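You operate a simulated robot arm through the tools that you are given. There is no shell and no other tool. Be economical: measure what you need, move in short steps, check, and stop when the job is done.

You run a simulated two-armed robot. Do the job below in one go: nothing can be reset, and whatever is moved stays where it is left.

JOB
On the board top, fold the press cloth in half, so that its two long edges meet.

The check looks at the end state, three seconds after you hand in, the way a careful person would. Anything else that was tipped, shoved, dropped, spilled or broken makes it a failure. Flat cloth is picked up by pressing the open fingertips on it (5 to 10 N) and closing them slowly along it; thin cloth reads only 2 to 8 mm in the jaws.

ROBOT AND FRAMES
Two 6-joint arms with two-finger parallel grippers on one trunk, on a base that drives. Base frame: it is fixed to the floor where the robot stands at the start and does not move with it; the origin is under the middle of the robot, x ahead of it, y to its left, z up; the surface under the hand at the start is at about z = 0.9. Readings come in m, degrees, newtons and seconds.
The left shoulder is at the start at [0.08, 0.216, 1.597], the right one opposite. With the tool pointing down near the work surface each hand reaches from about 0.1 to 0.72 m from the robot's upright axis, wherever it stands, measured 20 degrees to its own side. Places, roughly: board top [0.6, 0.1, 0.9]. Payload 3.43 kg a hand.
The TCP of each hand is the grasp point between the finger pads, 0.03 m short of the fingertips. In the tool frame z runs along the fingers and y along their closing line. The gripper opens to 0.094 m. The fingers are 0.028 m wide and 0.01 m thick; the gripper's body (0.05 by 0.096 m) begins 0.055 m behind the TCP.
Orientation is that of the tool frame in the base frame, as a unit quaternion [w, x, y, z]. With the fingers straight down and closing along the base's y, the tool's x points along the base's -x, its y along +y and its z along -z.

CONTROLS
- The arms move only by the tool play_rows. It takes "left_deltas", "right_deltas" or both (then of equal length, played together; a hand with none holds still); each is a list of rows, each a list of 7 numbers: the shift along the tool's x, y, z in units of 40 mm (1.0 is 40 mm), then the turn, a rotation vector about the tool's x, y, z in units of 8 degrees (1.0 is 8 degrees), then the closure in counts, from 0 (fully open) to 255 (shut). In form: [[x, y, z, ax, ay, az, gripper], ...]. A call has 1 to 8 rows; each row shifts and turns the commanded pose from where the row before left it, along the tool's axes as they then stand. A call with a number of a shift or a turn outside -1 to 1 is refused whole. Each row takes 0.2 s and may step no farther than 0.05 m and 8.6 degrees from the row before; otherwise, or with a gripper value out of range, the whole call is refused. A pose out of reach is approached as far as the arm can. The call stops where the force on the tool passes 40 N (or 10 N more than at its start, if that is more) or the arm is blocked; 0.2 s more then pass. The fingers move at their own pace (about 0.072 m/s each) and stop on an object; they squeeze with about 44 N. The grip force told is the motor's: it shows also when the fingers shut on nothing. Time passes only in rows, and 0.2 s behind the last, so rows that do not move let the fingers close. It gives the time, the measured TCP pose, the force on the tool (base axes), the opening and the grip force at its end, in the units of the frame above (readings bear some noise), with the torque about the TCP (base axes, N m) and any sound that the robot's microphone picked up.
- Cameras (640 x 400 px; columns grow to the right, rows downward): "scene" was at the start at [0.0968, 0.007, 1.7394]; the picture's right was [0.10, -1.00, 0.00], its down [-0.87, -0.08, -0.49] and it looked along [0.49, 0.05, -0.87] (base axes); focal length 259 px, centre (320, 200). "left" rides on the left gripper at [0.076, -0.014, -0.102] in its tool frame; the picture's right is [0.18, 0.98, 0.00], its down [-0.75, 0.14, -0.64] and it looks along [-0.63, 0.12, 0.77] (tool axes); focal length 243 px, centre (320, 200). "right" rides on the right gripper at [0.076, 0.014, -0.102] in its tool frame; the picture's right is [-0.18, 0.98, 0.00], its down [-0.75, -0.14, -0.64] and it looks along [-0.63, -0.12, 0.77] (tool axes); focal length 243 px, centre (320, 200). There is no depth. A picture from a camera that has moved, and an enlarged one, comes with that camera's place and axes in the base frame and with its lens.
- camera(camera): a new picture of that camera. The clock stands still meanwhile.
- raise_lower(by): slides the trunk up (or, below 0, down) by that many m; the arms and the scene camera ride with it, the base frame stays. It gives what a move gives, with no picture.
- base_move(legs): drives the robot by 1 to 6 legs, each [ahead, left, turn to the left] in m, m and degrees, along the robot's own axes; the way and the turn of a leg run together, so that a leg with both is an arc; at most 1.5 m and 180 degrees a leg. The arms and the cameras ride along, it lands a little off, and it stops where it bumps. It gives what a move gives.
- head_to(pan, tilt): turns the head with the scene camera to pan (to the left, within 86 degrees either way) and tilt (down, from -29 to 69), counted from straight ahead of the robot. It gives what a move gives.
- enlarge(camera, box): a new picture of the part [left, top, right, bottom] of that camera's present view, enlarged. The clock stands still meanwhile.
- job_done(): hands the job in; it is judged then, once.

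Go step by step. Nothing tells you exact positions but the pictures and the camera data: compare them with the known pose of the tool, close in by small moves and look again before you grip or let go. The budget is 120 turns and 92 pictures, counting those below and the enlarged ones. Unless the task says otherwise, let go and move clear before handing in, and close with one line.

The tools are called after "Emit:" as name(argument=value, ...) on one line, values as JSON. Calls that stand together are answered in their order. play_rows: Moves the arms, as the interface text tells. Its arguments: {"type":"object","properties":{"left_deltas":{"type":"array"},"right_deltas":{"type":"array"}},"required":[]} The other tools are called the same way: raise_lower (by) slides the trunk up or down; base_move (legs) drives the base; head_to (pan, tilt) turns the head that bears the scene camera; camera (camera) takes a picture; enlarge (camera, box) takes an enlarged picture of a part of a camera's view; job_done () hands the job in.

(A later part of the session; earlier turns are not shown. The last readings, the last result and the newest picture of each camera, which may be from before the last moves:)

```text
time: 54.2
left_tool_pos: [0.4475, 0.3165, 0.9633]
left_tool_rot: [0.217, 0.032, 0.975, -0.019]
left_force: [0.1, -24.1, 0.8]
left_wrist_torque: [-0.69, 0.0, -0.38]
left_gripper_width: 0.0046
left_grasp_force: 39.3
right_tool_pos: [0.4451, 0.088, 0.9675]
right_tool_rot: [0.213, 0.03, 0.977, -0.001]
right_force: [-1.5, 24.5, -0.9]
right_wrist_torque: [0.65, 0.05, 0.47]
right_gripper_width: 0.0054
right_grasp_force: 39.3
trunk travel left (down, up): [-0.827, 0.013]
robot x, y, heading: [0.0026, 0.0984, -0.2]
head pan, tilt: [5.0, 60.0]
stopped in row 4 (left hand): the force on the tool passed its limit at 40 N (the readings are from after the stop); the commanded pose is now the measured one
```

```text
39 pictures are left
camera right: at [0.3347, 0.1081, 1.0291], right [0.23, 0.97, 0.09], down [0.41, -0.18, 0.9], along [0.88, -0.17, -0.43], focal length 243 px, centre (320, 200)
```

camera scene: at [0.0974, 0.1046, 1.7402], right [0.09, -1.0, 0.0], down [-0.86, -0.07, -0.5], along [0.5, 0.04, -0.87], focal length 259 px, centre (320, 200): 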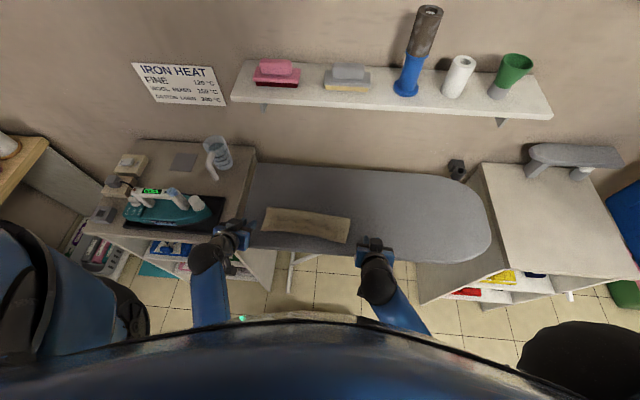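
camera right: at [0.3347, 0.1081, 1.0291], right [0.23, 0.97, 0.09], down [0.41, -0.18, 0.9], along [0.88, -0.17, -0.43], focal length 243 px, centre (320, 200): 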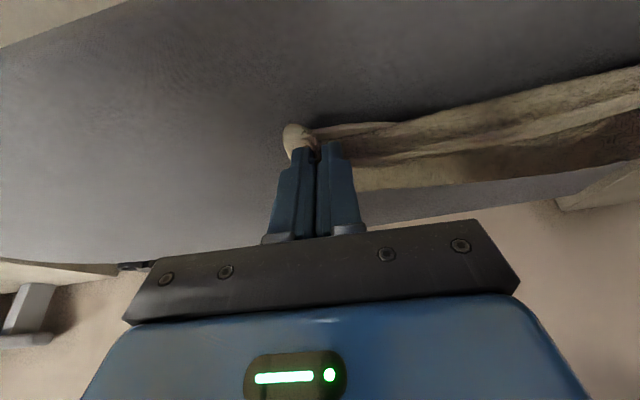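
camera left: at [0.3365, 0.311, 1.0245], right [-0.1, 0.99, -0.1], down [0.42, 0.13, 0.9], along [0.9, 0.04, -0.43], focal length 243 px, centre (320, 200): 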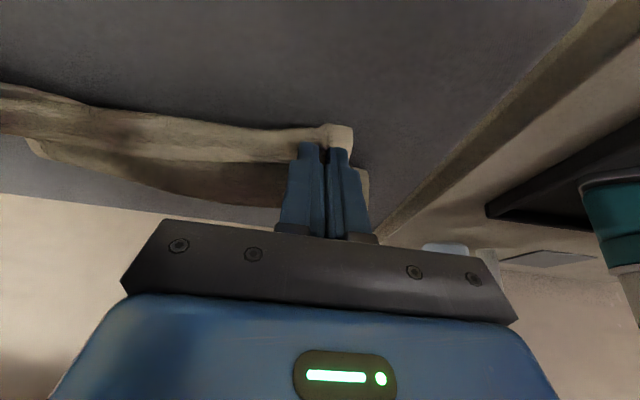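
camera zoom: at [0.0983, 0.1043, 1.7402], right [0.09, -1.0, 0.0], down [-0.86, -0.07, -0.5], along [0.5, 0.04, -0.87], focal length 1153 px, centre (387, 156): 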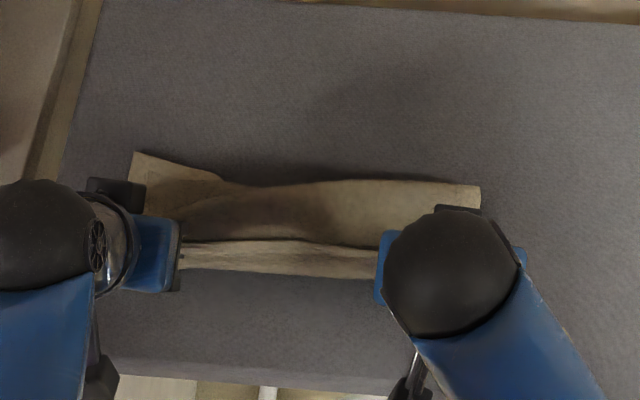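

The cloth is over-tight and bunched. The clean way is to spread it out again: I relax the sideways pull, then carry the held edge back up and toward the wall.

Emit:
play_rows(left_deltas=[[-0.1, -0.25, -0.23, 0, 1, 0, 255], [-0.86, -0.1, -0.26, 0, 1, 0, 255], [-0.8, 0, -0.25, 0, 1, 0, 255], [-0.75, 0, -0.25, 0, 0, 0, 255], [-0.75, 0, 0, 0, 0, 0, 255], [-0.5, 0, 0, 0, 0, 0, 255]], right_deltas=[[-0.1, 0.1, -0.23, 0, 1, 0, 255], [-0.86, 0.05, -0.26, 0, 1, 0, 255], [-0.8, 0, -0.25, 0, 1, 0, 255], [-0.75, 0, -0.25, 0, 0, 0, 255], [-0.75, 0, 0, 0, 0, 0, 255], [-0.5, 0, 0, 0, 0, 0, 255]])

Emit:
raise_lower(by=-0.05)

Emit:
enlarge(camera="scene", box=[235, 155, 375, 255])

```text
time: 55.6
left_tool_pos: [0.5896, 0.2942, 1.02]
left_tool_rot: [0.008, 0.034, 0.999, -0.009]
left_force: [-0.5, -3.9, -1.0]
left_wrist_torque: [-0.09, -0.02, -0.02]
left_gripper_width: 0.0043
left_grasp_force: 38.8
right_tool_pos: [0.5876, 0.0809, 1.021]
right_tool_rot: [0.004, 0.034, 0.999, 0.001]
right_force: [0.6, 3.7, -0.4]
right_wrist_torque: [0.09, 0.01, 0.03]
right_gripper_width: 0.005
right_grasp_force: 39.2
trunk travel left (down, up): [-0.827, 0.013]
robot x, y, heading: [0.0027, 0.0964, 0.2]
head pan, tilt: [5.0, 60.0]
```

```text
time: 56.5
left_tool_pos: [0.5879, 0.2944, 0.9708]
left_tool_rot: [0.009, 0.033, 0.999, -0.009]
left_force: [0.6, -3.3, -0.1]
left_wrist_torque: [-0.04, 0.0, -0.04]
left_gripper_width: 0.0042
left_grasp_force: 38.7
right_tool_pos: [0.5843, 0.0795, 0.9734]
right_tool_rot: [0.005, 0.032, 0.999, 0.0]
right_force: [-0.2, 3.5, 0.5]
right_wrist_torque: [0.08, -0.03, 0.04]
right_gripper_width: 0.0046
right_grasp_force: 39.5
trunk travel left (down, up): [-0.777, 0.063]
robot x, y, heading: [0.0034, 0.0992, -0.3]
head pan, tilt: [5.0, 60.0]
```

```text
4.00 times, centred on (305, 205) of scene
camera zoom: at [0.0975, 0.104, 1.6902], right [0.09, -1.0, 0.0], down [-0.86, -0.07, -0.5], along [0.5, 0.04, -0.87], focal length 1037 px, centre (380, 180)
```

zoom: 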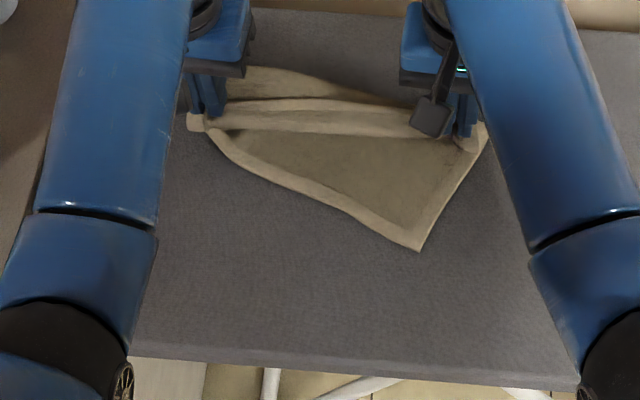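

In the previous low position the cloth was actually nearly fully folded with a straight fold line; only the tension was wrong. I go back there with relaxed hands and then lower.

Emit:
raise_lower(by=0.05)

Emit:
play_rows(left_deltas=[[0.5, 0, 0, 0, 0, 0, 255], [0.75, 0.05, 0, 0, 0, 0, 255], [0.75, 0.05, 0.25, 0, -1, 0, 255], [0.8, 0.05, 0.27, 0, -1, 0, 255], [0.86, 0, 0.27, 0, -1, 0, 255], [0.1, 0, 0.2, 0, 0, 0, 255]], right_deltas=[[0.5, 0, 0, 0, 0, 0, 255], [0.75, 0, 0, 0, 0, 0, 255], [0.75, 0, 0.25, 0, -1, 0, 255], [0.8, 0, 0.27, 0, -1, 0, 255], [0.86, 0, 0.27, 0, -1, 0, 255], [0.1, 0, 0.2, 0, 0, 0, 255]])

Emit:
enlarge(camera="scene", box=[235, 165, 375, 255])

Emit:
camera(camera="right")

Emit:
camera(camera="left")

```text
time: 57.4
left_tool_pos: [0.5868, 0.294, 1.0215]
left_tool_rot: [0.009, 0.033, 0.999, -0.01]
left_force: [-0.2, -3.7, 0.0]
left_wrist_torque: [-0.08, -0.02, -0.02]
left_gripper_width: 0.0042
left_grasp_force: 39.0
right_tool_pos: [0.5845, 0.0813, 1.0229]
right_tool_rot: [0.004, 0.033, 0.999, 0.0]
right_force: [0.0, 3.9, 0.2]
right_wrist_torque: [0.04, 0.0, 0.07]
right_gripper_width: 0.0048
right_grasp_force: 39.4
trunk travel left (down, up): [-0.827, 0.013]
robot x, y, heading: [-0.0012, 0.099, -0.2]
head pan, tilt: [5.0, 60.0]
```

```text
time: 58.8
left_tool_pos: [0.4476, 0.3092, 0.9644]
left_tool_rot: [0.217, 0.03, 0.976, -0.016]
left_force: [0.6, -9.4, 0.3]
left_wrist_torque: [-0.2, 0.04, -0.11]
left_gripper_width: 0.0043
left_grasp_force: 38.4
right_tool_pos: [0.4426, 0.0893, 0.9704]
right_tool_rot: [0.213, 0.034, 0.976, -0.005]
right_force: [-0.5, 7.9, -0.8]
right_wrist_torque: [0.2, 0.03, 0.18]
right_gripper_width: 0.0045
right_grasp_force: 39.3
trunk travel left (down, up): [-0.827, 0.013]
robot x, y, heading: [0.0011, 0.0996, 0.1]
head pan, tilt: [5.0, 60.0]
```

```text
4.44 times, centred on (305, 210) of scene
camera zoom: at [0.0994, 0.1039, 1.7402], right [0.09, -1.0, 0.0], down [-0.86, -0.07, -0.5], along [0.5, 0.04, -0.87], focal length 1153 px, centre (387, 156)
```

zoom: 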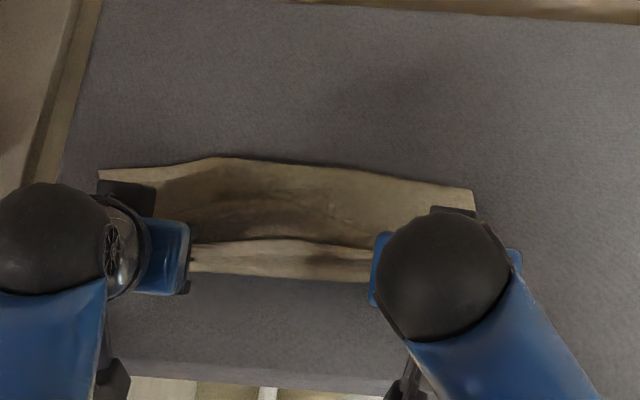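

```text
36 pictures are left
camera right: at [0.3328, 0.111, 1.0309], right [0.23, 0.97, 0.08], down [0.41, -0.17, 0.9], along [0.88, -0.18, -0.43], focal length 243 px, centre (320, 200)
```

right: 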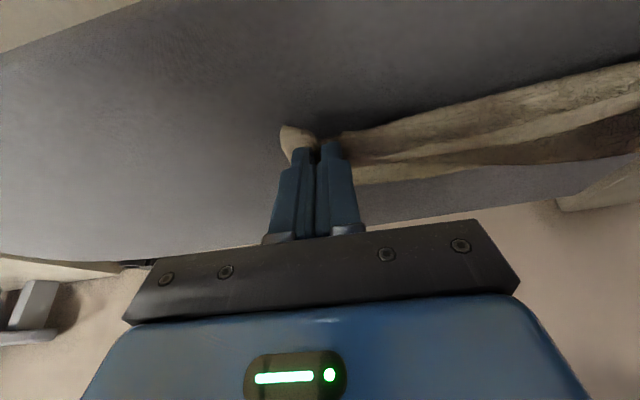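

```text
35 pictures are left
camera left: at [0.3355, 0.303, 1.0245], right [-0.1, 0.99, -0.1], down [0.42, 0.13, 0.9], along [0.9, 0.05, -0.43], focal length 243 px, centre (320, 200)
```

left: 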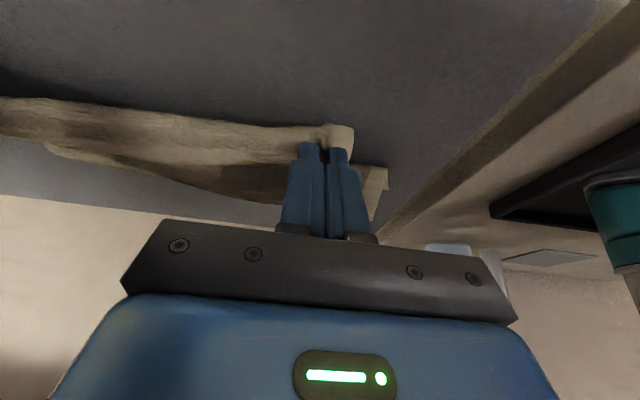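

The right edge is over its lower corner (x≈0.467) and the left bundle is level with it. I relax sideways tension a little, lower both and open slowly.

Emit:
play_rows(left_deltas=[[0.08, -0.1, 0.2, 0, 0, 0, 255], [0.08, 0, 0.2, 0, 0, 0, 255], [0.06, 0, 0.15, 0, 0, 0, 255], [0, 0, 0, 0, 0, 0, 255]], right_deltas=[[0.1, 0.08, 0.25, 0, 0, 0, 255], [0.1, 0, 0.25, 0, 0, 0, 255], [0.08, 0, 0.2, 0, 0, 0, 255], [0, 0, 0, 0, 0, 0, 255]])

Emit:
play_rows(left_deltas=[[0, 0, 0, 0, 0, 0, 235], [0, 0, 0, 0, 0, 0, 215], [0, 0, 0, 0, 0, 0, 195], [0, 0, 0, 0, 0, 0, 175], [0, 0, 0, 0, 0, 0, 155], [-0.15, 0, -0.3, 0, 0, 0, 155], [-0.2, 0, -0.5, 0, 0, 0, 155], [-0.2, 0, -0.5, 0, 0, 0, 155]], right_deltas=[[0, 0, 0, 0, 0, 0, 235], [0, 0, 0, 0, 0, 0, 215], [0, 0, 0, 0, 0, 0, 195], [0, 0, 0, 0, 0, 0, 175], [0, 0, 0, 0, 0, 0, 155], [-0.15, 0, -0.3, 0, 0, 0, 155], [-0.2, 0, -0.5, 0, 0, 0, 155], [-0.2, 0, -0.5, 0, 0, 0, 155]])

Emit:
play_rows(left_deltas=[[0.6, 0, -0.3, 0, -0.5, 0, 155], [0.7, 0, -0.3, 0, -0.5, 0, 155], [0, 0.5, 0, 0, 0, 0, 155]], right_deltas=[[0.6, 0, -0.3, 0, -0.5, 0, 155], [0.7, -0.5, -0.3, 0, -0.5, 0, 155], [0, -1, 0, 0, 0, 0, 155]])

Emit:
enlarge(camera="scene", box=[245, 170, 375, 250])

```text
time: 59.8
left_tool_pos: [0.4482, 0.3046, 0.9419]
left_tool_rot: [0.218, 0.031, 0.975, -0.016]
left_force: [-0.1, -1.6, 2.2]
left_wrist_torque: [-0.06, -0.02, -0.01]
left_gripper_width: 0.0046
left_grasp_force: 38.2
right_tool_pos: [0.4457, 0.0924, 0.9391]
right_tool_rot: [0.213, 0.033, 0.976, -0.007]
right_force: [-0.2, 1.8, -0.1]
right_wrist_torque: [0.06, 0.02, 0.06]
right_gripper_width: 0.0047
right_grasp_force: 39.0
trunk travel left (down, up): [-0.827, 0.013]
robot x, y, heading: [0.0022, 0.0976, -0.2]
head pan, tilt: [5.0, 60.0]
```

```text
time: 61.6
left_tool_pos: [0.4459, 0.3064, 0.9968]
left_tool_rot: [0.217, 0.03, 0.976, -0.015]
left_force: [0.3, -0.1, -0.3]
left_wrist_torque: [0.01, -0.01, 0.02]
left_gripper_width: 0.0369
left_grasp_force: 0.1
right_tool_pos: [0.4431, 0.093, 0.9955]
right_tool_rot: [0.212, 0.032, 0.977, -0.006]
right_force: [-0.3, -0.7, -0.5]
right_wrist_torque: [0.01, -0.02, 0.04]
right_gripper_width: 0.0369
right_grasp_force: 0.0
trunk travel left (down, up): [-0.827, 0.013]
robot x, y, heading: [-0.0014, 0.0984, 0.1]
head pan, tilt: [5.0, 60.0]
```

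```text
time: 62.4
left_tool_pos: [0.3921, 0.3292, 0.9951]
left_tool_rot: [0.285, 0.028, 0.958, -0.017]
left_force: [-0.2, -0.8, -0.7]
left_wrist_torque: [0.01, 0.02, -0.01]
left_gripper_width: 0.0368
left_grasp_force: 0.1
right_tool_pos: [0.3816, 0.033, 0.9924]
right_tool_rot: [0.28, 0.032, 0.959, -0.007]
right_force: [-0.5, -0.5, 0.1]
right_wrist_torque: [0.02, -0.02, -0.01]
right_gripper_width: 0.0366
right_grasp_force: 0.0
trunk travel left (down, up): [-0.827, 0.013]
robot x, y, heading: [-0.0004, 0.0977, -0.2]
head pan, tilt: [5.0, 60.0]
```

```text
4.92 times, centred on (310, 210) of scene
camera zoom: at [0.0984, 0.1018, 1.7402], right [0.09, -1.0, 0.0], down [-0.86, -0.07, -0.5], along [0.5, 0.04, -0.87], focal length 1277 px, centre (369, 151)
```

zoom: 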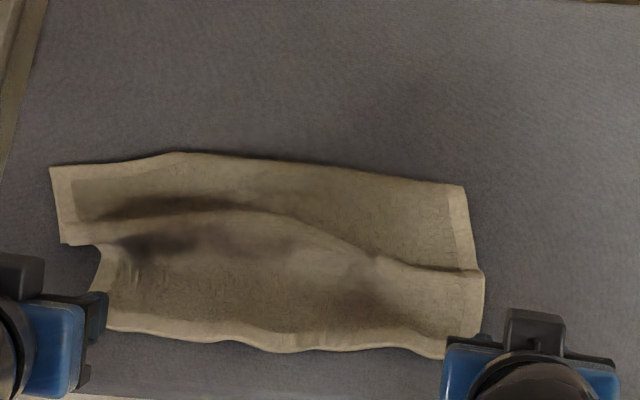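

The cloth lies in an unclear shape, so I move the hands further off and look closely.

Emit:
play_rows(left_deltas=[[0.4, 0, -0.3, 0, 0, 0, 155], [0.4, 0.3, -0.2, 0, 0, 0, 155]], right_deltas=[[0, -1, -0.3, 0, 0, 0, 155], [0, -1, -0.2, 0, 0, 0, 155]])

Emit:
enlarge(camera="scene", box=[245, 192, 311, 236])

Emit:
enlarge(camera="scene", box=[305, 198, 371, 242])

```text
time: 63.0
left_tool_pos: [0.354, 0.3447, 0.9951]
left_tool_rot: [0.286, 0.029, 0.958, -0.018]
left_force: [0.2, 0.3, 0.9]
left_wrist_torque: [0.02, 0.0, -0.01]
left_gripper_width: 0.0365
left_grasp_force: 0.1
right_tool_pos: [0.362, -0.0447, 1.0089]
right_tool_rot: [0.281, 0.032, 0.959, -0.007]
right_force: [-0.7, -0.3, -0.8]
right_wrist_torque: [0.05, -0.01, 0.01]
right_gripper_width: 0.0369
right_grasp_force: 0.0
trunk travel left (down, up): [-0.827, 0.013]
robot x, y, heading: [0.0031, 0.1001, -0.4]
head pan, tilt: [5.0, 60.0]
```

```text
9.09 times, centred on (278, 214) of scene
camera zoom: at [0.0929, 0.101, 1.7405], right [0.09, -1.0, 0.0], down [-0.86, -0.07, -0.5], along [0.5, 0.04, -0.86], focal length 2358 px, centre (702, 73)
```

zoom: 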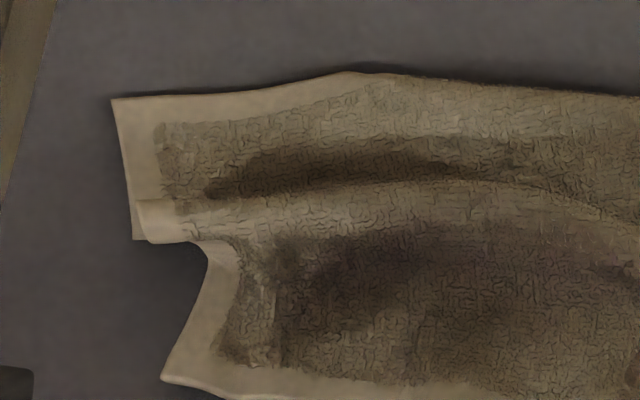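

```text
9.09 times, centred on (338, 220) of scene
camera zoom: at [0.0929, 0.101, 1.7405], right [0.09, -1.0, 0.0], down [-0.86, -0.07, -0.5], along [0.5, 0.04, -0.86], focal length 2358 px, centre (156, 18)
```

zoom: 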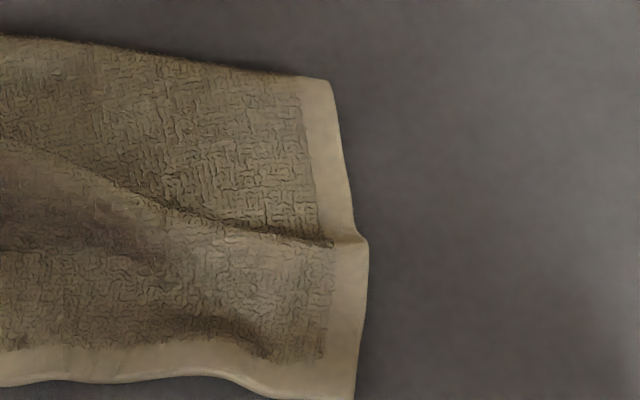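

Now it is clear: the far edge lies in front (x≈0.423, single layer on the board), the rest folded beneath and askew. I'll unfold everything: grasp this front edge with both hands and carry it back over toward the wall.

Emit:
play_rows(left_deltas=[[-0.49, -0.37, 0.2, 0, 0, 0, 146], [-0.49, -0.37, 0.2, 0, 0, 0, 146], [-0.49, -0.37, 0.2, 0, 0, 0, 146], [0, 0, 0, 0, 1, 0, 146], [0, 0, 0, 0, 1, 0, 146], [0, 0, 0, 0, 1, 0, 146], [0, 0, 0, 0, 1, 0, 146], [0, 0, 0, 0, 0.1, 0, 146]], right_deltas=[[-0.33, 0.64, 0.3, 0, 0, 0, 146], [-0.33, 0.64, 0.3, 0, 0, 0, 146], [-0.33, 0.64, 0.3, 0, 0, 0, 146], [0, 0.64, 0, 0, 1, 0, 146], [0, 0.64, 0, 0, 1, 0, 146], [0, 0.64, 0, 0, 1, 0, 146], [0, 0, 0, 0, 1, 0, 146], [0, 0, 0, 0, 0.1, 0, 146]])

Emit:
camera(camera="left")

Emit:
camera(camera="right")

```text
time: 64.8
left_tool_pos: [0.4138, 0.2957, 1.0068]
left_tool_rot: [0.002, 0.033, 0.999, -0.008]
left_force: [-0.5, -0.3, 0.3]
left_wrist_torque: [-0.02, -0.04, -0.02]
left_gripper_width: 0.0401
left_grasp_force: 0.1
right_tool_pos: [0.4293, 0.1076, 1.0011]
right_tool_rot: [-0.004, 0.033, 0.999, 0.001]
right_force: [0.5, -0.1, -0.2]
right_wrist_torque: [0.03, 0.02, 0.02]
right_gripper_width: 0.0402
right_grasp_force: 0.0
trunk travel left (down, up): [-0.827, 0.013]
robot x, y, heading: [-0.0012, 0.0994, 0.0]
head pan, tilt: [5.0, 60.0]
```

```text
31 pictures are left
camera left: at [0.338, 0.2881, 1.1091], right [-0.12, 0.99, -0.02], down [0.76, 0.1, 0.64], along [0.64, 0.06, -0.77], focal length 243 px, centre (320, 200)
```

left: 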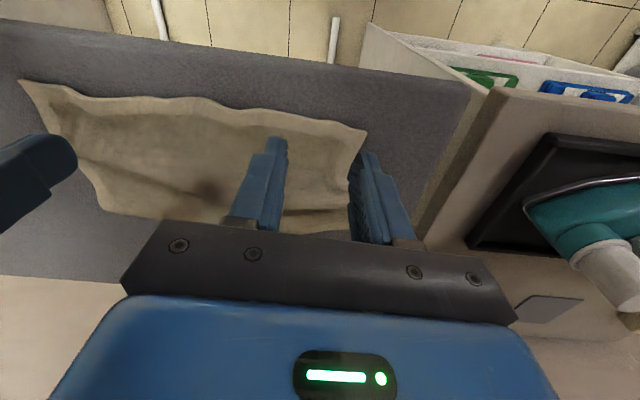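

```text
30 pictures are left
camera right: at [0.3553, 0.126, 1.1031], right [0.25, 0.97, 0.0], down [0.75, -0.19, 0.64], along [0.62, -0.16, -0.77], focal length 243 px, centre (320, 200)
```

right: 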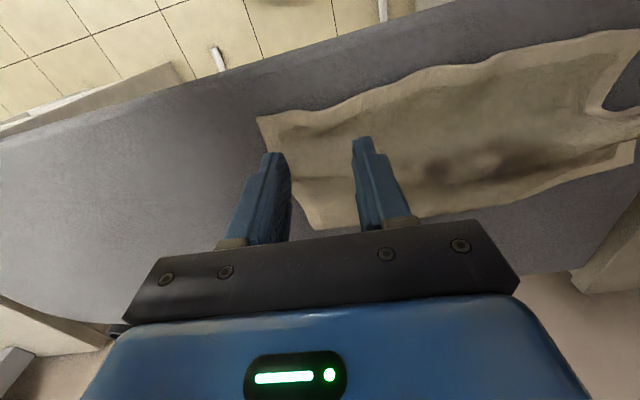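

I go down to pinch this front edge at both ends.

Emit:
play_rows(left_deltas=[[-0.25, 0.1, 0.6, 0, 0, 0, 146], [0, 0, 0.6, 0, 0, 0, 146], [0, 0, 0.4, 0, 0, 0, 146], [0, 0, 0.2, 0, 0, 0, 146]], right_deltas=[[0.23, -0.4, 0.6, 0, 0, 0, 146], [0, 0, 0.6, 0, 0, 0, 146], [0, 0, 0.3, 0, 0, 0, 146], [0, 0, 0.2, 0, 0, 0, 146]])

```text
time: 65.8
left_tool_pos: [0.4251, 0.2971, 0.9356]
left_tool_rot: [0.002, 0.034, 0.999, -0.009]
left_force: [0.1, 0.9, 0.3]
left_wrist_torque: [0.02, -0.01, 0.01]
left_gripper_width: 0.0405
left_grasp_force: 0.4
right_tool_pos: [0.4198, 0.092, 0.9335]
right_tool_rot: [-0.001, 0.034, 0.999, 0.002]
right_force: [-1.2, -0.6, 5.4]
right_wrist_torque: [-0.03, -0.03, -0.02]
right_gripper_width: 0.0404
right_grasp_force: 0.0
trunk travel left (down, up): [-0.827, 0.013]
robot x, y, heading: [-0.0027, 0.0971, -0.3]
head pan, tilt: [5.0, 60.0]
```

Emit:
play_rows(left_deltas=[[0, 0, 0.1, 0, 0, 0, 146], [0, 0, 0, 0, 0, 0, 162], [0, 0, 0, 0, 0, 0, 178], [0, 0, 0, 0, 0, 0, 194], [0, 0, 0, 0, 0, 0, 210], [0, 0, 0, 0, 0, 0, 224], [0, 0, 0, 0, 0, 0, 236], [0, 0, 0, 0, 0, 0, 245]], right_deltas=[[0, 0, 0.03, 0, 0, 0, 146], [0, 0, 0, 0, 0, 0, 162], [0, 0, 0, 0, 0, 0, 178], [0, 0, 0, 0, 0, 0, 194], [0, 0, 0, 0, 0, 0, 210], [0, 0, 0, 0, 0, 0, 224], [0, 0, 0, 0, 0, 0, 236], [0, 0, 0, 0, 0, 0, 245]])

Emit:
play_rows(left_deltas=[[0, 0, 0, 0, 0, 0, 255], [0, 0, 0, 0, 0, 0, 255], [0, 0, 0, 0, 0, 0, 255], [0, 0, -0.4, 0, 0, 0, 255], [0, 0, -0.6, 0, 0, 0, 255]], right_deltas=[[0, 0, 0, 0, 0, 0, 255], [0, 0, 0, 0, 0, 0, 255], [0, 0, 0, 0, 0, 0, 255], [0, 0, -0.4, 0, 0, 0, 255], [0, 0, -0.6, 0, 0, 0, 255]])

Emit:
enlarge(camera="scene", box=[235, 165, 375, 255])

```text
time: 67.6
left_tool_pos: [0.4229, 0.2971, 0.9328]
left_tool_rot: [0.005, 0.033, 0.999, -0.009]
left_force: [2.1, -2.8, 28.9]
left_wrist_torque: [0.05, -0.23, -0.07]
left_gripper_width: 0.0062
left_grasp_force: 40.6
right_tool_pos: [0.4189, 0.0911, 0.932]
right_tool_rot: [0.0, 0.032, 0.999, 0.001]
right_force: [1.4, 7.4, 15.9]
right_wrist_torque: [0.24, -0.21, 0.11]
right_gripper_width: 0.0053
right_grasp_force: 39.5
trunk travel left (down, up): [-0.827, 0.013]
robot x, y, heading: [0.0018, 0.0987, 0.1]
head pan, tilt: [5.0, 60.0]
```

```text
time: 68.8
left_tool_pos: [0.4233, 0.2983, 0.9696]
left_tool_rot: [0.001, 0.033, 0.999, -0.01]
left_force: [-0.3, -11.6, -0.7]
left_wrist_torque: [-0.39, 0.01, -0.08]
left_gripper_width: 0.0044
left_grasp_force: 38.4
right_tool_pos: [0.4173, 0.0912, 0.9711]
right_tool_rot: [-0.003, 0.034, 0.999, 0.002]
right_force: [1.0, 11.9, 0.5]
right_wrist_torque: [0.4, -0.04, 0.16]
right_gripper_width: 0.0046
right_grasp_force: 39.1
trunk travel left (down, up): [-0.827, 0.013]
robot x, y, heading: [-0.0009, 0.0961, 0.0]
head pan, tilt: [5.0, 60.0]
```

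```text
4.44 times, centred on (305, 210) of scene
camera zoom: at [0.0965, 0.1036, 1.7399], right [0.09, -1.0, 0.0], down [-0.86, -0.07, -0.5], along [0.5, 0.04, -0.87], focal length 1153 px, centre (387, 156)
```

zoom: 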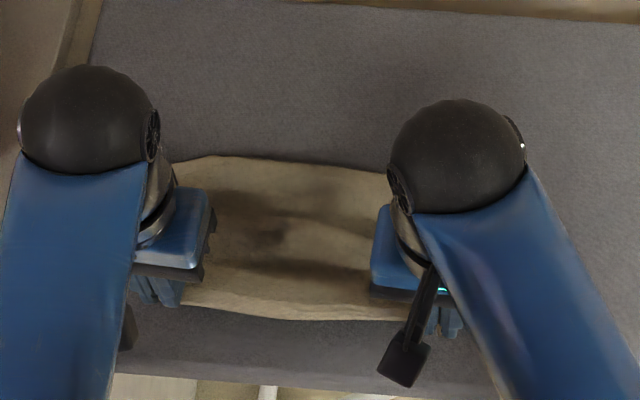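

Both ends hold. I carry this edge up and over towards the wall to unfold the cloth.

Emit:
play_rows(left_deltas=[[-0.5, -0.12, -0.75, 0, 0, 0, 255], [-0.75, 0, -0.5, 0, 0, 0, 255], [-0.87, 0, -0.1, 0, 0, 0, 255], [-0.87, 0, 0, 0, 0, 0, 255], [-0.87, 0, 0, 0, 0, 0, 255], [-0.5, 0, 0, 0, 0, 0, 255]], right_deltas=[[-0.5, 0.12, -0.75, 0, 0, 0, 255], [-0.75, 0, -0.5, 0, 0, 0, 255], [-0.87, 0, -0.1, 0, 0, 0, 255], [-0.87, 0, 0, 0, 0, 0, 255], [-0.87, 0, 0, 0, 0, 0, 255], [-0.5, 0, 0, 0, 0, 0, 255]])

Emit:
enlarge(camera="scene", box=[235, 155, 375, 255])

Emit:
camera(camera="left")

```text
time: 70.2
left_tool_pos: [0.5996, 0.2833, 1.0261]
left_tool_rot: [0.002, 0.033, 0.999, -0.008]
left_force: [0.2, -2.6, -0.2]
left_wrist_torque: [-0.08, 0.05, -0.05]
left_gripper_width: 0.0044
left_grasp_force: 38.7
right_tool_pos: [0.5944, 0.085, 1.024]
right_tool_rot: [-0.004, 0.033, 0.999, 0.002]
right_force: [0.9, 2.6, 0.2]
right_wrist_torque: [0.11, 0.03, 0.07]
right_gripper_width: 0.0042
right_grasp_force: 39.5
trunk travel left (down, up): [-0.827, 0.013]
robot x, y, heading: [-0.0004, 0.0976, 0.0]
head pan, tilt: [5.0, 60.0]
```

```text
4.00 times, centred on (305, 205) of scene
camera zoom: at [0.1001, 0.1039, 1.74], right [0.09, -1.0, 0.0], down [-0.86, -0.07, -0.5], along [0.5, 0.04, -0.87], focal length 1037 px, centre (380, 180)
```

zoom: 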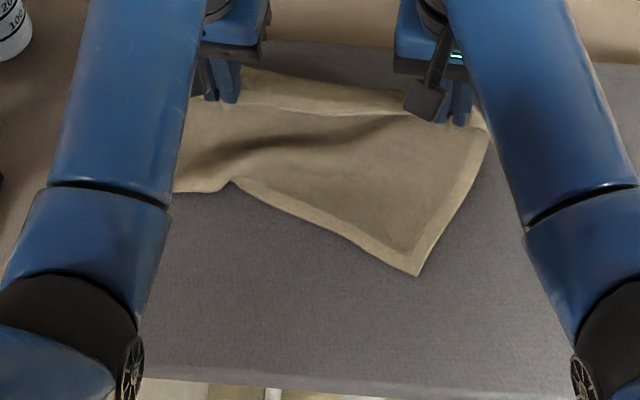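

```text
27 pictures are left
camera left: at [0.5233, 0.2749, 1.1289], right [-0.12, 0.99, -0.02], down [0.76, 0.1, 0.64], along [0.64, 0.06, -0.77], focal length 243 px, centre (320, 200)
```

left: 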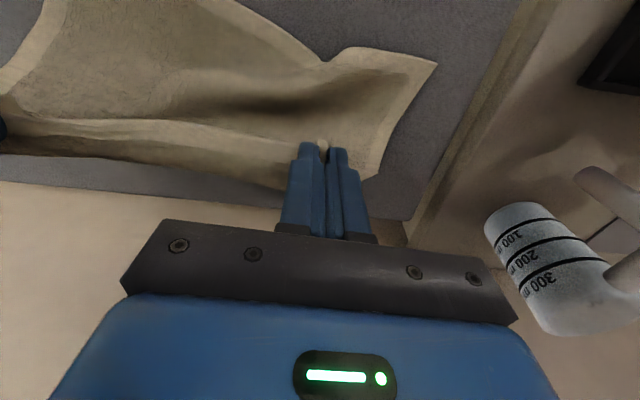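

The cloth has unfolded, only its near left part is still wrinkled. I lay the far edge down near the wall side of the board (trunk down for reach).

Emit:
raise_lower(by=-0.05)

Emit:
play_rows(left_deltas=[[-0.6, 0.03, 0.2, 0, 0, 0, 255], [-0.5, 0, 0.3, 0, 0, 0, 255], [-0.1, 0, 0.25, 0, 0, 0, 255], [0, 0, 0, 0, 0, 0, 235], [0, 0, 0, 0, 0, 0, 215], [0, 0, 0, 0, 0, 0, 190], [0, 0, 0, 0, 0, 0, 165]], right_deltas=[[-0.6, 0, 0.2, 0, 0, 0, 255], [-0.5, 0, 0.3, 0, 0, 0, 255], [-0.1, 0, 0.25, 0, 0, 0, 255], [0, 0, 0, 0, 0, 0, 235], [0, 0, 0, 0, 0, 0, 215], [0, 0, 0, 0, 0, 0, 190], [0, 0, 0, 0, 0, 0, 165]])

Emit:
play_rows(left_deltas=[[0, 0, -0.5, 0, 0, 0, 146], [0.5, 0, -0.3, 0, 0, 0, 146], [0.8, 0, 0, 0, 0, 0, 146], [0.8, 0.4, 0, 0, 0, 0, 146], [0.8, 0.4, 0, 0, 0, 0, 146]], right_deltas=[[0, 0, -0.5, 0, 0, 0, 146], [0.5, 0, -0.3, 0, 0, 0, 146], [0.8, -0.8, 0, 0, 0, 0, 146], [0.8, -0.8, 0, 0, 0, 0, 146], [0.8, -0.8, 0, 0, 0, 0, 146]])

Emit:
enlarge(camera="scene", box=[235, 145, 375, 255])

```text
time: 71.1
left_tool_pos: [0.5966, 0.2827, 0.9769]
left_tool_rot: [0.003, 0.033, 0.999, -0.008]
left_force: [0.8, -2.1, 0.9]
left_wrist_torque: [-0.06, 0.04, -0.03]
left_gripper_width: 0.0041
left_grasp_force: 38.3
right_tool_pos: [0.5929, 0.0859, 0.9746]
right_tool_rot: [-0.001, 0.033, 0.999, 0.0]
right_force: [-0.4, 2.2, -0.2]
right_wrist_torque: [0.09, -0.03, 0.06]
right_gripper_width: 0.0044
right_grasp_force: 38.4
trunk travel left (down, up): [-0.777, 0.063]
robot x, y, heading: [-0.0015, 0.0975, -0.1]
head pan, tilt: [5.0, 60.0]
```

```text
time: 72.7
left_tool_pos: [0.6454, 0.2803, 0.9496]
left_tool_rot: [0.003, 0.033, 0.999, -0.009]
left_force: [0.2, 0.2, -1.1]
left_wrist_torque: [-0.02, 0.06, 0.03]
left_gripper_width: 0.0332
left_grasp_force: 0.0
right_tool_pos: [0.6409, 0.0824, 0.9446]
right_tool_rot: [-0.002, 0.033, 0.999, 0.001]
right_force: [-0.2, -0.2, 0.0]
right_wrist_torque: [0.0, 0.04, -0.02]
right_gripper_width: 0.0332
right_grasp_force: 0.0
trunk travel left (down, up): [-0.777, 0.063]
robot x, y, heading: [-0.0048, 0.0945, -0.2]
head pan, tilt: [5.0, 60.0]
```

```text
time: 73.9
left_tool_pos: [0.5276, 0.3188, 0.9796]
left_tool_rot: [0.003, 0.034, 0.999, -0.009]
left_force: [0.2, -0.2, 0.4]
left_wrist_torque: [0.0, -0.04, -0.03]
left_gripper_width: 0.0403
left_grasp_force: 0.1
right_tool_pos: [0.5175, -0.0049, 0.9771]
right_tool_rot: [-0.002, 0.033, 0.999, 0.0]
right_force: [0.6, 0.8, -0.2]
right_wrist_torque: [0.02, -0.02, -0.03]
right_gripper_width: 0.0401
right_grasp_force: 0.0
trunk travel left (down, up): [-0.777, 0.063]
robot x, y, heading: [0.0, 0.099, -0.1]
head pan, tilt: [5.0, 60.0]
```

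```text
3.64 times, centred on (305, 200) of scene
camera zoom: at [0.0948, 0.1043, 1.6905], right [0.09, -1.0, 0.0], down [-0.86, -0.07, -0.5], along [0.5, 0.04, -0.86], focal length 943 px, centre (374, 200)
```

zoom: 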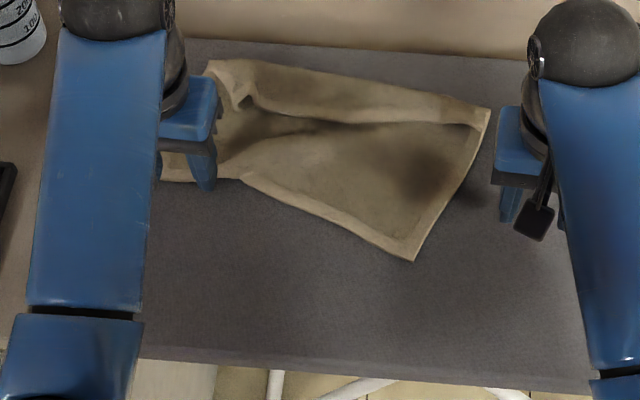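

The cloth is mostly open; its near edge lies slanted. I look with the left camera for the near-left corner before pulling the near edge straight.

Emit:
camera(camera="left")

```text
25 pictures are left
camera left: at [0.4523, 0.3109, 1.0817], right [-0.12, 0.99, -0.02], down [0.76, 0.1, 0.64], along [0.64, 0.06, -0.76], focal length 243 px, centre (320, 200)
```

left: 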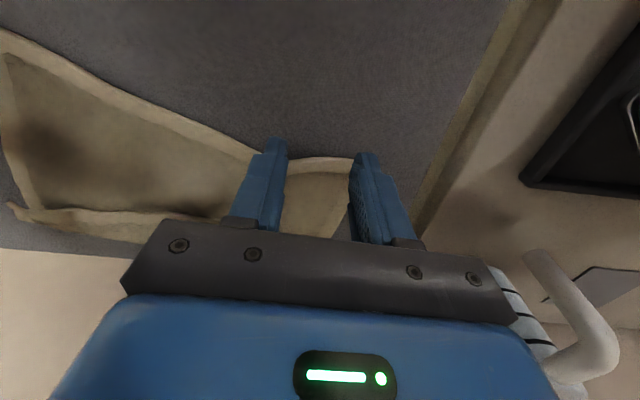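

Near edge located: left part at x≈0.558 (corner y≈0.352), right part near (0.50, 0.13) slanted by about 22°. I place both hands there.

Emit:
play_rows(left_deltas=[[-0.8, 0.05, 0, 0, 0, 0, 146], [0, 0, 0, 0, 0, 0, 146], [0, 0, 0, 0, 0, 0, 146], [0, 0, 0, 0, 0, 0, 146], [0, 0, 0, 0, 0, 0, 146], [0, 0, 0.5, 0, 0, 0, 146], [0, 0, 0.4, 0, 0, 0, 146], [0, 0, 0.2, 0, 0, 0, 146]], right_deltas=[[0.135, 0.84, 0, 0, 0, 0, 146], [0.135, 0.84, 0, 0, 0, 0, 146], [0.135, 0.84, 0, 0, 0, 0.5, 146], [0.135, 0.84, 0, 0, 0, 0.5, 146], [0, 0, 0, 0, 0, 0.7, 146], [0, 0, 0.5, 0, 0, 0.6, 146], [0, 0, 0.4, 0, 0, 0, 146], [0, 0, 0.15, 0, 0, 0, 146]])

Emit:
camera(camera="right")

```text
time: 75.7
left_tool_pos: [0.5653, 0.3193, 0.934]
left_tool_rot: [0.002, 0.033, 0.999, -0.008]
left_force: [-0.3, 0.3, 1.7]
left_wrist_torque: [0.0, 0.03, -0.01]
left_gripper_width: 0.0401
left_grasp_force: 0.0
right_tool_pos: [0.51, 0.1296, 0.9352]
right_tool_rot: [-0.003, 0.192, 0.981, 0.001]
right_force: [0.1, 0.1, 0.5]
right_wrist_torque: [0.01, 0.0, -0.01]
right_gripper_width: 0.0403
right_grasp_force: 0.1
trunk travel left (down, up): [-0.777, 0.063]
robot x, y, heading: [-0.0014, 0.0991, -0.1]
head pan, tilt: [5.0, 60.0]
```

```text
24 pictures are left
camera right: at [0.4443, 0.1729, 1.0384], right [0.54, 0.84, 0.0], down [0.65, -0.42, 0.64], along [0.54, -0.35, -0.77], focal length 243 px, centre (320, 200)
```

right: 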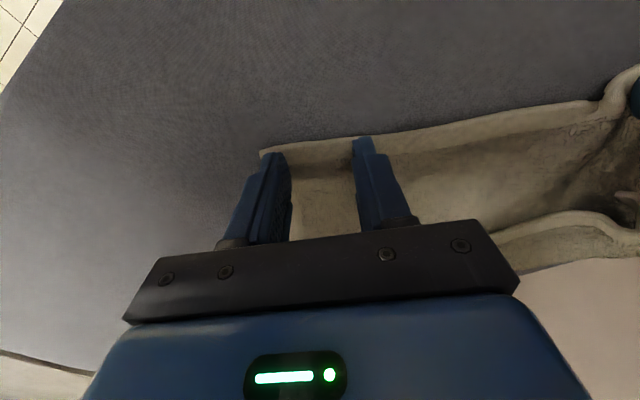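

Positions good; I back off about 7 mm to hold only the hem, press and close slowly.

Emit:
play_rows(left_deltas=[[0.15, 0, -0.1, 0, 0, 0, 146], [0, 0, 0.18, 0, 0, 0, 146], [0, 0, 0, 0, 0, 0, 165], [0, 0, 0, 0, 0, 0, 182], [0, 0, 0, 0, 0, 0, 199], [0, 0, 0, 0, 0, 0, 214], [0, 0, 0, 0, 0, 0, 228], [0, 0, 0, 0, 0, 0, 240]], right_deltas=[[0.2, 0, -0.1, 0, 0, 0, 146], [0, 0, 0.19, 0, 0, 0, 146], [0, 0, 0, 0, 0, 0, 165], [0, 0, 0, 0, 0, 0, 182], [0, 0, 0, 0, 0, 0, 199], [0, 0, 0, 0, 0, 0, 214], [0, 0, 0, 0, 0, 0, 228], [0, 0, 0, 0, 0, 0, 240]])

Emit:
play_rows(left_deltas=[[0, 0, 0, 0, 0, 0, 250], [0, 0, 0, 0, 0, 0, 255], [0, 0, 0, 0, 0, 0, 255], [0, 0, -0.3, 0, 0, 0, 255], [0, 0, -0.4, 0, 0, 0, 255]], right_deltas=[[0, 0, 0, 0, 0, 0, 250], [0, 0, 0, 0, 0, 0, 255], [0, 0, 0, 0, 0, 0, 255], [0, 0, -0.3, 0, 0, 0, 255], [0, 0, -0.4, 0, 0, 0, 255]])

```text
time: 77.5
left_tool_pos: [0.557, 0.3179, 0.9331]
left_tool_rot: [0.003, 0.034, 0.999, -0.009]
left_force: [0.0, -3.6, 13.9]
left_wrist_torque: [-0.15, -0.1, -0.03]
left_gripper_width: 0.0066
left_grasp_force: 5.7
right_tool_pos: [0.4994, 0.1344, 0.9344]
right_tool_rot: [-0.002, 0.192, 0.981, 0.0]
right_force: [1.8, 3.3, 3.0]
right_wrist_torque: [0.1, -0.07, 0.06]
right_gripper_width: 0.0083
right_grasp_force: 13.5
trunk travel left (down, up): [-0.777, 0.063]
robot x, y, heading: [0.0005, 0.1018, -0.0]
head pan, tilt: [5.0, 60.0]
```

```text
time: 78.7
left_tool_pos: [0.5565, 0.3197, 0.9571]
left_tool_rot: [0.002, 0.033, 0.999, -0.009]
left_force: [-1.9, -7.4, -0.7]
left_wrist_torque: [-0.18, 0.03, -0.02]
left_gripper_width: 0.0043
left_grasp_force: 38.4
right_tool_pos: [0.4999, 0.1339, 0.9599]
right_tool_rot: [-0.003, 0.193, 0.981, 0.002]
right_force: [1.8, 7.2, -0.3]
right_wrist_torque: [0.22, -0.09, 0.08]
right_gripper_width: 0.0045
right_grasp_force: 38.8
trunk travel left (down, up): [-0.777, 0.063]
robot x, y, heading: [-0.0013, 0.0949, -0.1]
head pan, tilt: [5.0, 60.0]
```

Both hem ends are held. I pull the near edge toward the robot, straightening it at low height; the rest trails flat.

Emit:
play_rows(left_deltas=[[0.61, -0.21, 0, 0, 0, 0, 255], [0.61, -0.21, 0, 0, 0, 0, 255], [0.61, -0.2, 0, 0, 0, 0, 255], [0.61, -0.19, 0, 0, 0, 0, 255], [0.61, -0.19, 0, 0, 0, 0, 255]], right_deltas=[[0.3, -0.3, 0, 0, 0, -0.56, 255], [0.325, -0.27, 0, 0, 0, -0.56, 255], [0.35, -0.25, 0, 0, 0, -0.56, 255], [0.37, -0.22, 0, 0, 0, -0.56, 255], [0.39, -0.2, 0, 0, 0, 0, 255]])

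Emit:
enlarge(camera="scene", box=[235, 145, 375, 255])

```text
time: 79.9
left_tool_pos: [0.431, 0.2874, 0.9596]
left_tool_rot: [0.003, 0.033, 0.999, -0.009]
left_force: [-0.3, -0.2, 0.6]
left_wrist_torque: [-0.03, 0.0, 0.0]
left_gripper_width: 0.0042
left_grasp_force: 38.9
right_tool_pos: [0.4206, 0.0975, 0.9606]
right_tool_rot: [-0.002, 0.037, 0.999, 0.003]
right_force: [-0.7, 0.5, 0.5]
right_wrist_torque: [0.07, 0.01, -0.06]
right_gripper_width: 0.0042
right_grasp_force: 38.7
trunk travel left (down, up): [-0.777, 0.063]
robot x, y, heading: [0.003, 0.0971, -0.1]
head pan, tilt: [5.0, 60.0]
```

```text
3.64 times, centred on (305, 200) of scene
camera zoom: at [0.0952, 0.1032, 1.6904], right [0.09, -1.0, 0.0], down [-0.86, -0.07, -0.5], along [0.5, 0.04, -0.87], focal length 943 px, centre (374, 200)
```

zoom: 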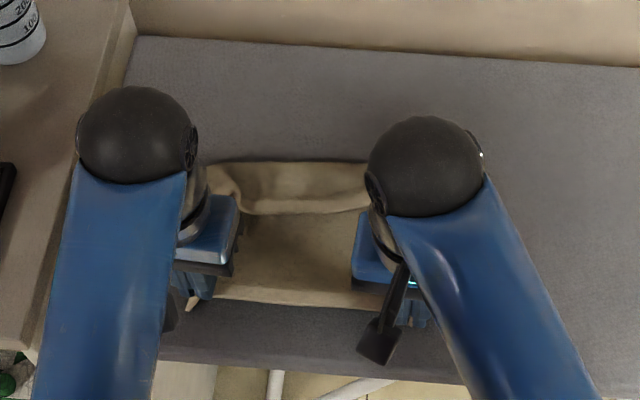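

The near edge is straight again, and the far edge lies doubled over by about 50 mm (edge at x≈0.535, fold at 0.588). I lay the near edge down, release, and go above the far edge strip.

Emit:
play_rows(left_deltas=[[0.1, 0.05, 0.3, 0, 0, 0, 255], [0, 0, 0.3, 0, 0, 0, 255], [0, 0, 0, 0, 0, 0, 235], [0, 0, 0, 0, 0, 0, 210], [0, 0, 0, 0, 0, 0, 185], [0, 0, 0, 0, 0, 0, 160], [0, 0, -0.4, 0, 0, 0, 160], [0, 0, -0.8, 0, 0, 0, 160]], right_deltas=[[0.1, -0.05, 0.3, 0, 0, 0, 255], [0, 0, 0.3, 0, 0, 0, 255], [0, 0, 0, 0, 0, 0, 235], [0, 0, 0, 0, 0, 0, 210], [0, 0, 0, 0, 0, 0, 185], [0, 0, 0, 0, 0, 0, 160], [0, 0, -0.4, 0, 0, 0, 160], [0, 0, -0.8, 0, 0, 0, 160]])

Emit:
raise_lower(by=0.05)

Emit:
play_rows(left_deltas=[[-0.8, 0.2, 0, 0, 0, 0, 170], [-0.8, 0, 0, 0, 0, 0, 170]], right_deltas=[[-0.8, -0.2, 0, 0, 0, 0, 170], [-0.8, -0.2, 0, 0, 0, 0, 170]])

Emit:
camera(camera="left")

Emit:
camera(camera="right")

```text
time: 81.7
left_tool_pos: [0.4293, 0.2882, 0.9811]
left_tool_rot: [0.001, 0.033, 0.999, -0.009]
left_force: [0.2, 0.5, -0.2]
left_wrist_torque: [0.0, 0.0, -0.05]
left_gripper_width: 0.0351
left_grasp_force: 0.0
right_tool_pos: [0.4165, 0.0975, 0.9837]
right_tool_rot: [-0.003, 0.037, 0.999, 0.001]
right_force: [-0.2, 0.4, -0.1]
right_wrist_torque: [0.0, 0.0, -0.01]
right_gripper_width: 0.0353
right_grasp_force: 0.1
trunk travel left (down, up): [-0.777, 0.063]
robot x, y, heading: [-0.0004, 0.0985, -0.2]
head pan, tilt: [5.0, 60.0]
```

```text
time: 82.6
left_tool_pos: [0.4292, 0.2876, 1.0314]
left_tool_rot: [0.002, 0.033, 0.999, -0.009]
left_force: [0.0, -0.9, -0.1]
left_wrist_torque: [0.01, 0.02, -0.03]
left_gripper_width: 0.0351
left_grasp_force: 0.0
right_tool_pos: [0.4177, 0.0971, 1.0341]
right_tool_rot: [-0.002, 0.037, 0.999, 0.001]
right_force: [0.2, 0.0, 0.7]
right_wrist_torque: [0.0, 0.01, 0.0]
right_gripper_width: 0.0349
right_grasp_force: 0.1
trunk travel left (down, up): [-0.827, 0.013]
robot x, y, heading: [-0.0016, 0.0979, -0.2]
head pan, tilt: [5.0, 60.0]
```

```text
time: 83.2
left_tool_pos: [0.4964, 0.2934, 1.0269]
left_tool_rot: [0.001, 0.033, 0.999, -0.009]
left_force: [0.4, -0.7, -0.4]
left_wrist_torque: [0.0, 0.05, 0.02]
left_gripper_width: 0.0311
left_grasp_force: 0.2
right_tool_pos: [0.4851, 0.0738, 1.0326]
right_tool_rot: [-0.004, 0.036, 0.999, 0.001]
right_force: [-0.5, 0.4, 0.2]
right_wrist_torque: [0.0, 0.05, 0.0]
right_gripper_width: 0.0313
right_grasp_force: 0.0
trunk travel left (down, up): [-0.827, 0.013]
robot x, y, heading: [0.0015, 0.0961, -0.1]
head pan, tilt: [5.0, 60.0]
```

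```text
22 pictures are left
camera left: at [0.42, 0.286, 1.13], right [-0.12, 0.99, -0.02], down [0.76, 0.1, 0.64], along [0.64, 0.06, -0.77], focal length 243 px, centre (320, 200)
```

left: 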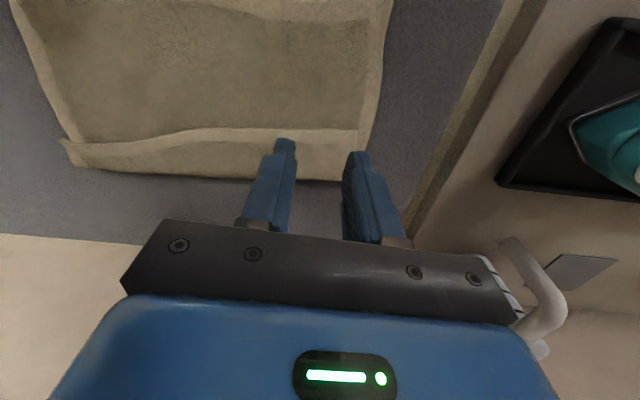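

```text
21 pictures are left
camera right: at [0.411, 0.0947, 1.1359], right [0.26, 0.97, 0.0], down [0.75, -0.2, 0.64], along [0.61, -0.16, -0.77], focal length 243 px, centre (320, 200)
```

right: 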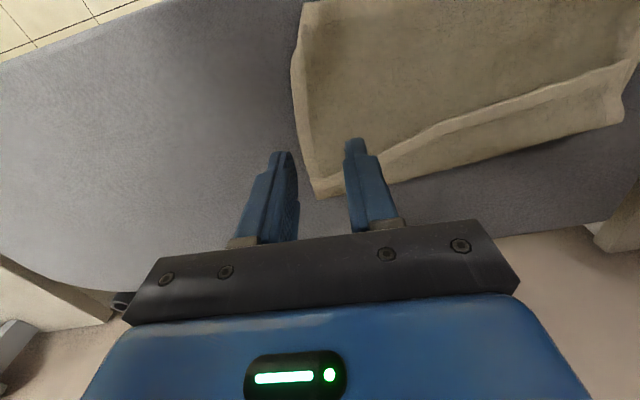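

Very good: the cloth is flat again except for a strip folded over at the far edge, already lying the right way round (edge toward me). So I only need to pinch this top strip lightly and draw it over to the near edge. I move above it.

Emit:
play_rows(left_deltas=[[-0.25, -0.03, 0, 0, 0, -0.4, 170], [-0.25, -0.03, 0, 0, 0, -0.4, 170], [-0.25, -0.03, 0.2, 0, 0, -0.4, 170], [0, 0, 0.5, 0, 0, 0, 170], [0, 0, 0.5, 0, 0, 0, 170], [0, 0, 0.5, 0, 0, 0, 170]], right_deltas=[[-0.7, 0.35, 0, 0, 0, -0.4, 170], [-0.7, 0.35, 0, 0, 0, -0.4, 170], [-0.7, 0.35, 0.2, 0, 0, -0.4, 170], [0, 0, 0.5, 0, 0, 0, 170], [0, 0, 0.5, 0, 0, 0, 170], [0, 0, 0.6, 0, 0, 0, 170]])

Emit:
camera(camera="left")

Emit:
camera(camera="right")

```text
time: 84.6
left_tool_pos: [0.526, 0.2869, 0.9619]
left_tool_rot: [0.001, -0.051, 0.999, -0.01]
left_force: [0.3, 0.4, 0.9]
left_wrist_torque: [0.0, 0.01, -0.02]
left_gripper_width: 0.0315
left_grasp_force: 0.0
right_tool_pos: [0.5659, 0.118, 0.9592]
right_tool_rot: [-0.003, -0.046, 0.999, 0.002]
right_force: [0.4, -0.1, -0.7]
right_wrist_torque: [0.0, 0.02, -0.01]
right_gripper_width: 0.0314
right_grasp_force: 0.1
trunk travel left (down, up): [-0.827, 0.013]
robot x, y, heading: [0.0012, 0.0973, -0.3]
head pan, tilt: [5.0, 60.0]
```

```text
20 pictures are left
camera left: at [0.4527, 0.2669, 1.0641], right [-0.28, 0.96, -0.02], down [0.73, 0.23, 0.64], along [0.62, 0.17, -0.77], focal length 243 px, centre (320, 200)
```

left: 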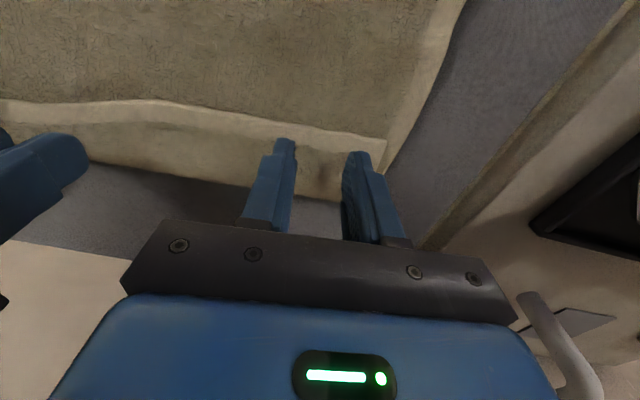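

```text
19 pictures are left
camera right: at [0.4903, 0.1251, 1.0614], right [0.09, 1.0, 0.0], down [0.77, -0.07, 0.64], along [0.64, -0.06, -0.77], focal length 243 px, centre (320, 200)
```

right: 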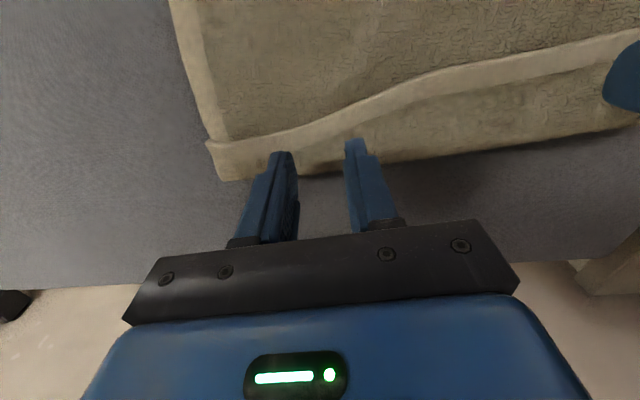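

Left contact point is about 8 mm inside the strip, right 15 mm. I shift the right hand 25 mm outward, the left 4 mm inward, and touch lightly.

Emit:
play_rows(left_deltas=[[-0.1, 0, 0.2, 0, 0, 0, 170], [0, 0, 0.25, 0, 0, 0, 170], [0, 0, 0.12, 0, 0, 0, 170], [0, 0, 0.06, 0, 0, 0, 170]], right_deltas=[[0, -0.6, 0, 0, 0, 0, 170], [0, 0, 0.3, 0, 0, 0, 170], [0, 0, 0.2, 0, 0, 0, 170], [0, 0, 0.06, 0, 0, 0, 170]])

```text
time: 85.6
left_tool_pos: [0.5299, 0.284, 0.9376]
left_tool_rot: [0.002, -0.05, 0.999, -0.009]
left_force: [1.0, 0.8, 1.5]
left_wrist_torque: [0.04, -0.01, -0.02]
left_gripper_width: 0.0315
left_grasp_force: 0.0
right_tool_pos: [0.5666, 0.0929, 0.9397]
right_tool_rot: [-0.002, -0.046, 0.999, 0.002]
right_force: [0.3, -0.7, -0.2]
right_wrist_torque: [0.04, -0.01, 0.0]
right_gripper_width: 0.0315
right_grasp_force: 0.0
trunk travel left (down, up): [-0.827, 0.013]
robot x, y, heading: [-0.0005, 0.0998, -0.2]
head pan, tilt: [5.0, 60.0]
```

Emit:
play_rows(left_deltas=[[0, 0, 0.05, 0, 0, 0, 170], [0, 0, 0.03, 0, 0, 0, 170]], right_deltas=[[0, 0, 0.08, 0, 0, 0, 170], [0, 0, 0.06, 0, 0, 0, 170]])

```text
time: 86.2
left_tool_pos: [0.5295, 0.2855, 0.9368]
left_tool_rot: [0.002, -0.05, 0.999, -0.009]
left_force: [2.8, 0.2, 4.9]
left_wrist_torque: [0.07, -0.1, 0.0]
left_gripper_width: 0.0311
left_grasp_force: 0.0
right_tool_pos: [0.5666, 0.0935, 0.9365]
right_tool_rot: [0.001, -0.047, 0.999, 0.001]
right_force: [0.7, -4.0, 14.6]
right_wrist_torque: [-0.06, -0.06, -0.01]
right_gripper_width: 0.0311
right_grasp_force: 0.0
trunk travel left (down, up): [-0.827, 0.013]
robot x, y, heading: [-0.0032, 0.0976, 0.1]
head pan, tilt: [5.0, 60.0]
```

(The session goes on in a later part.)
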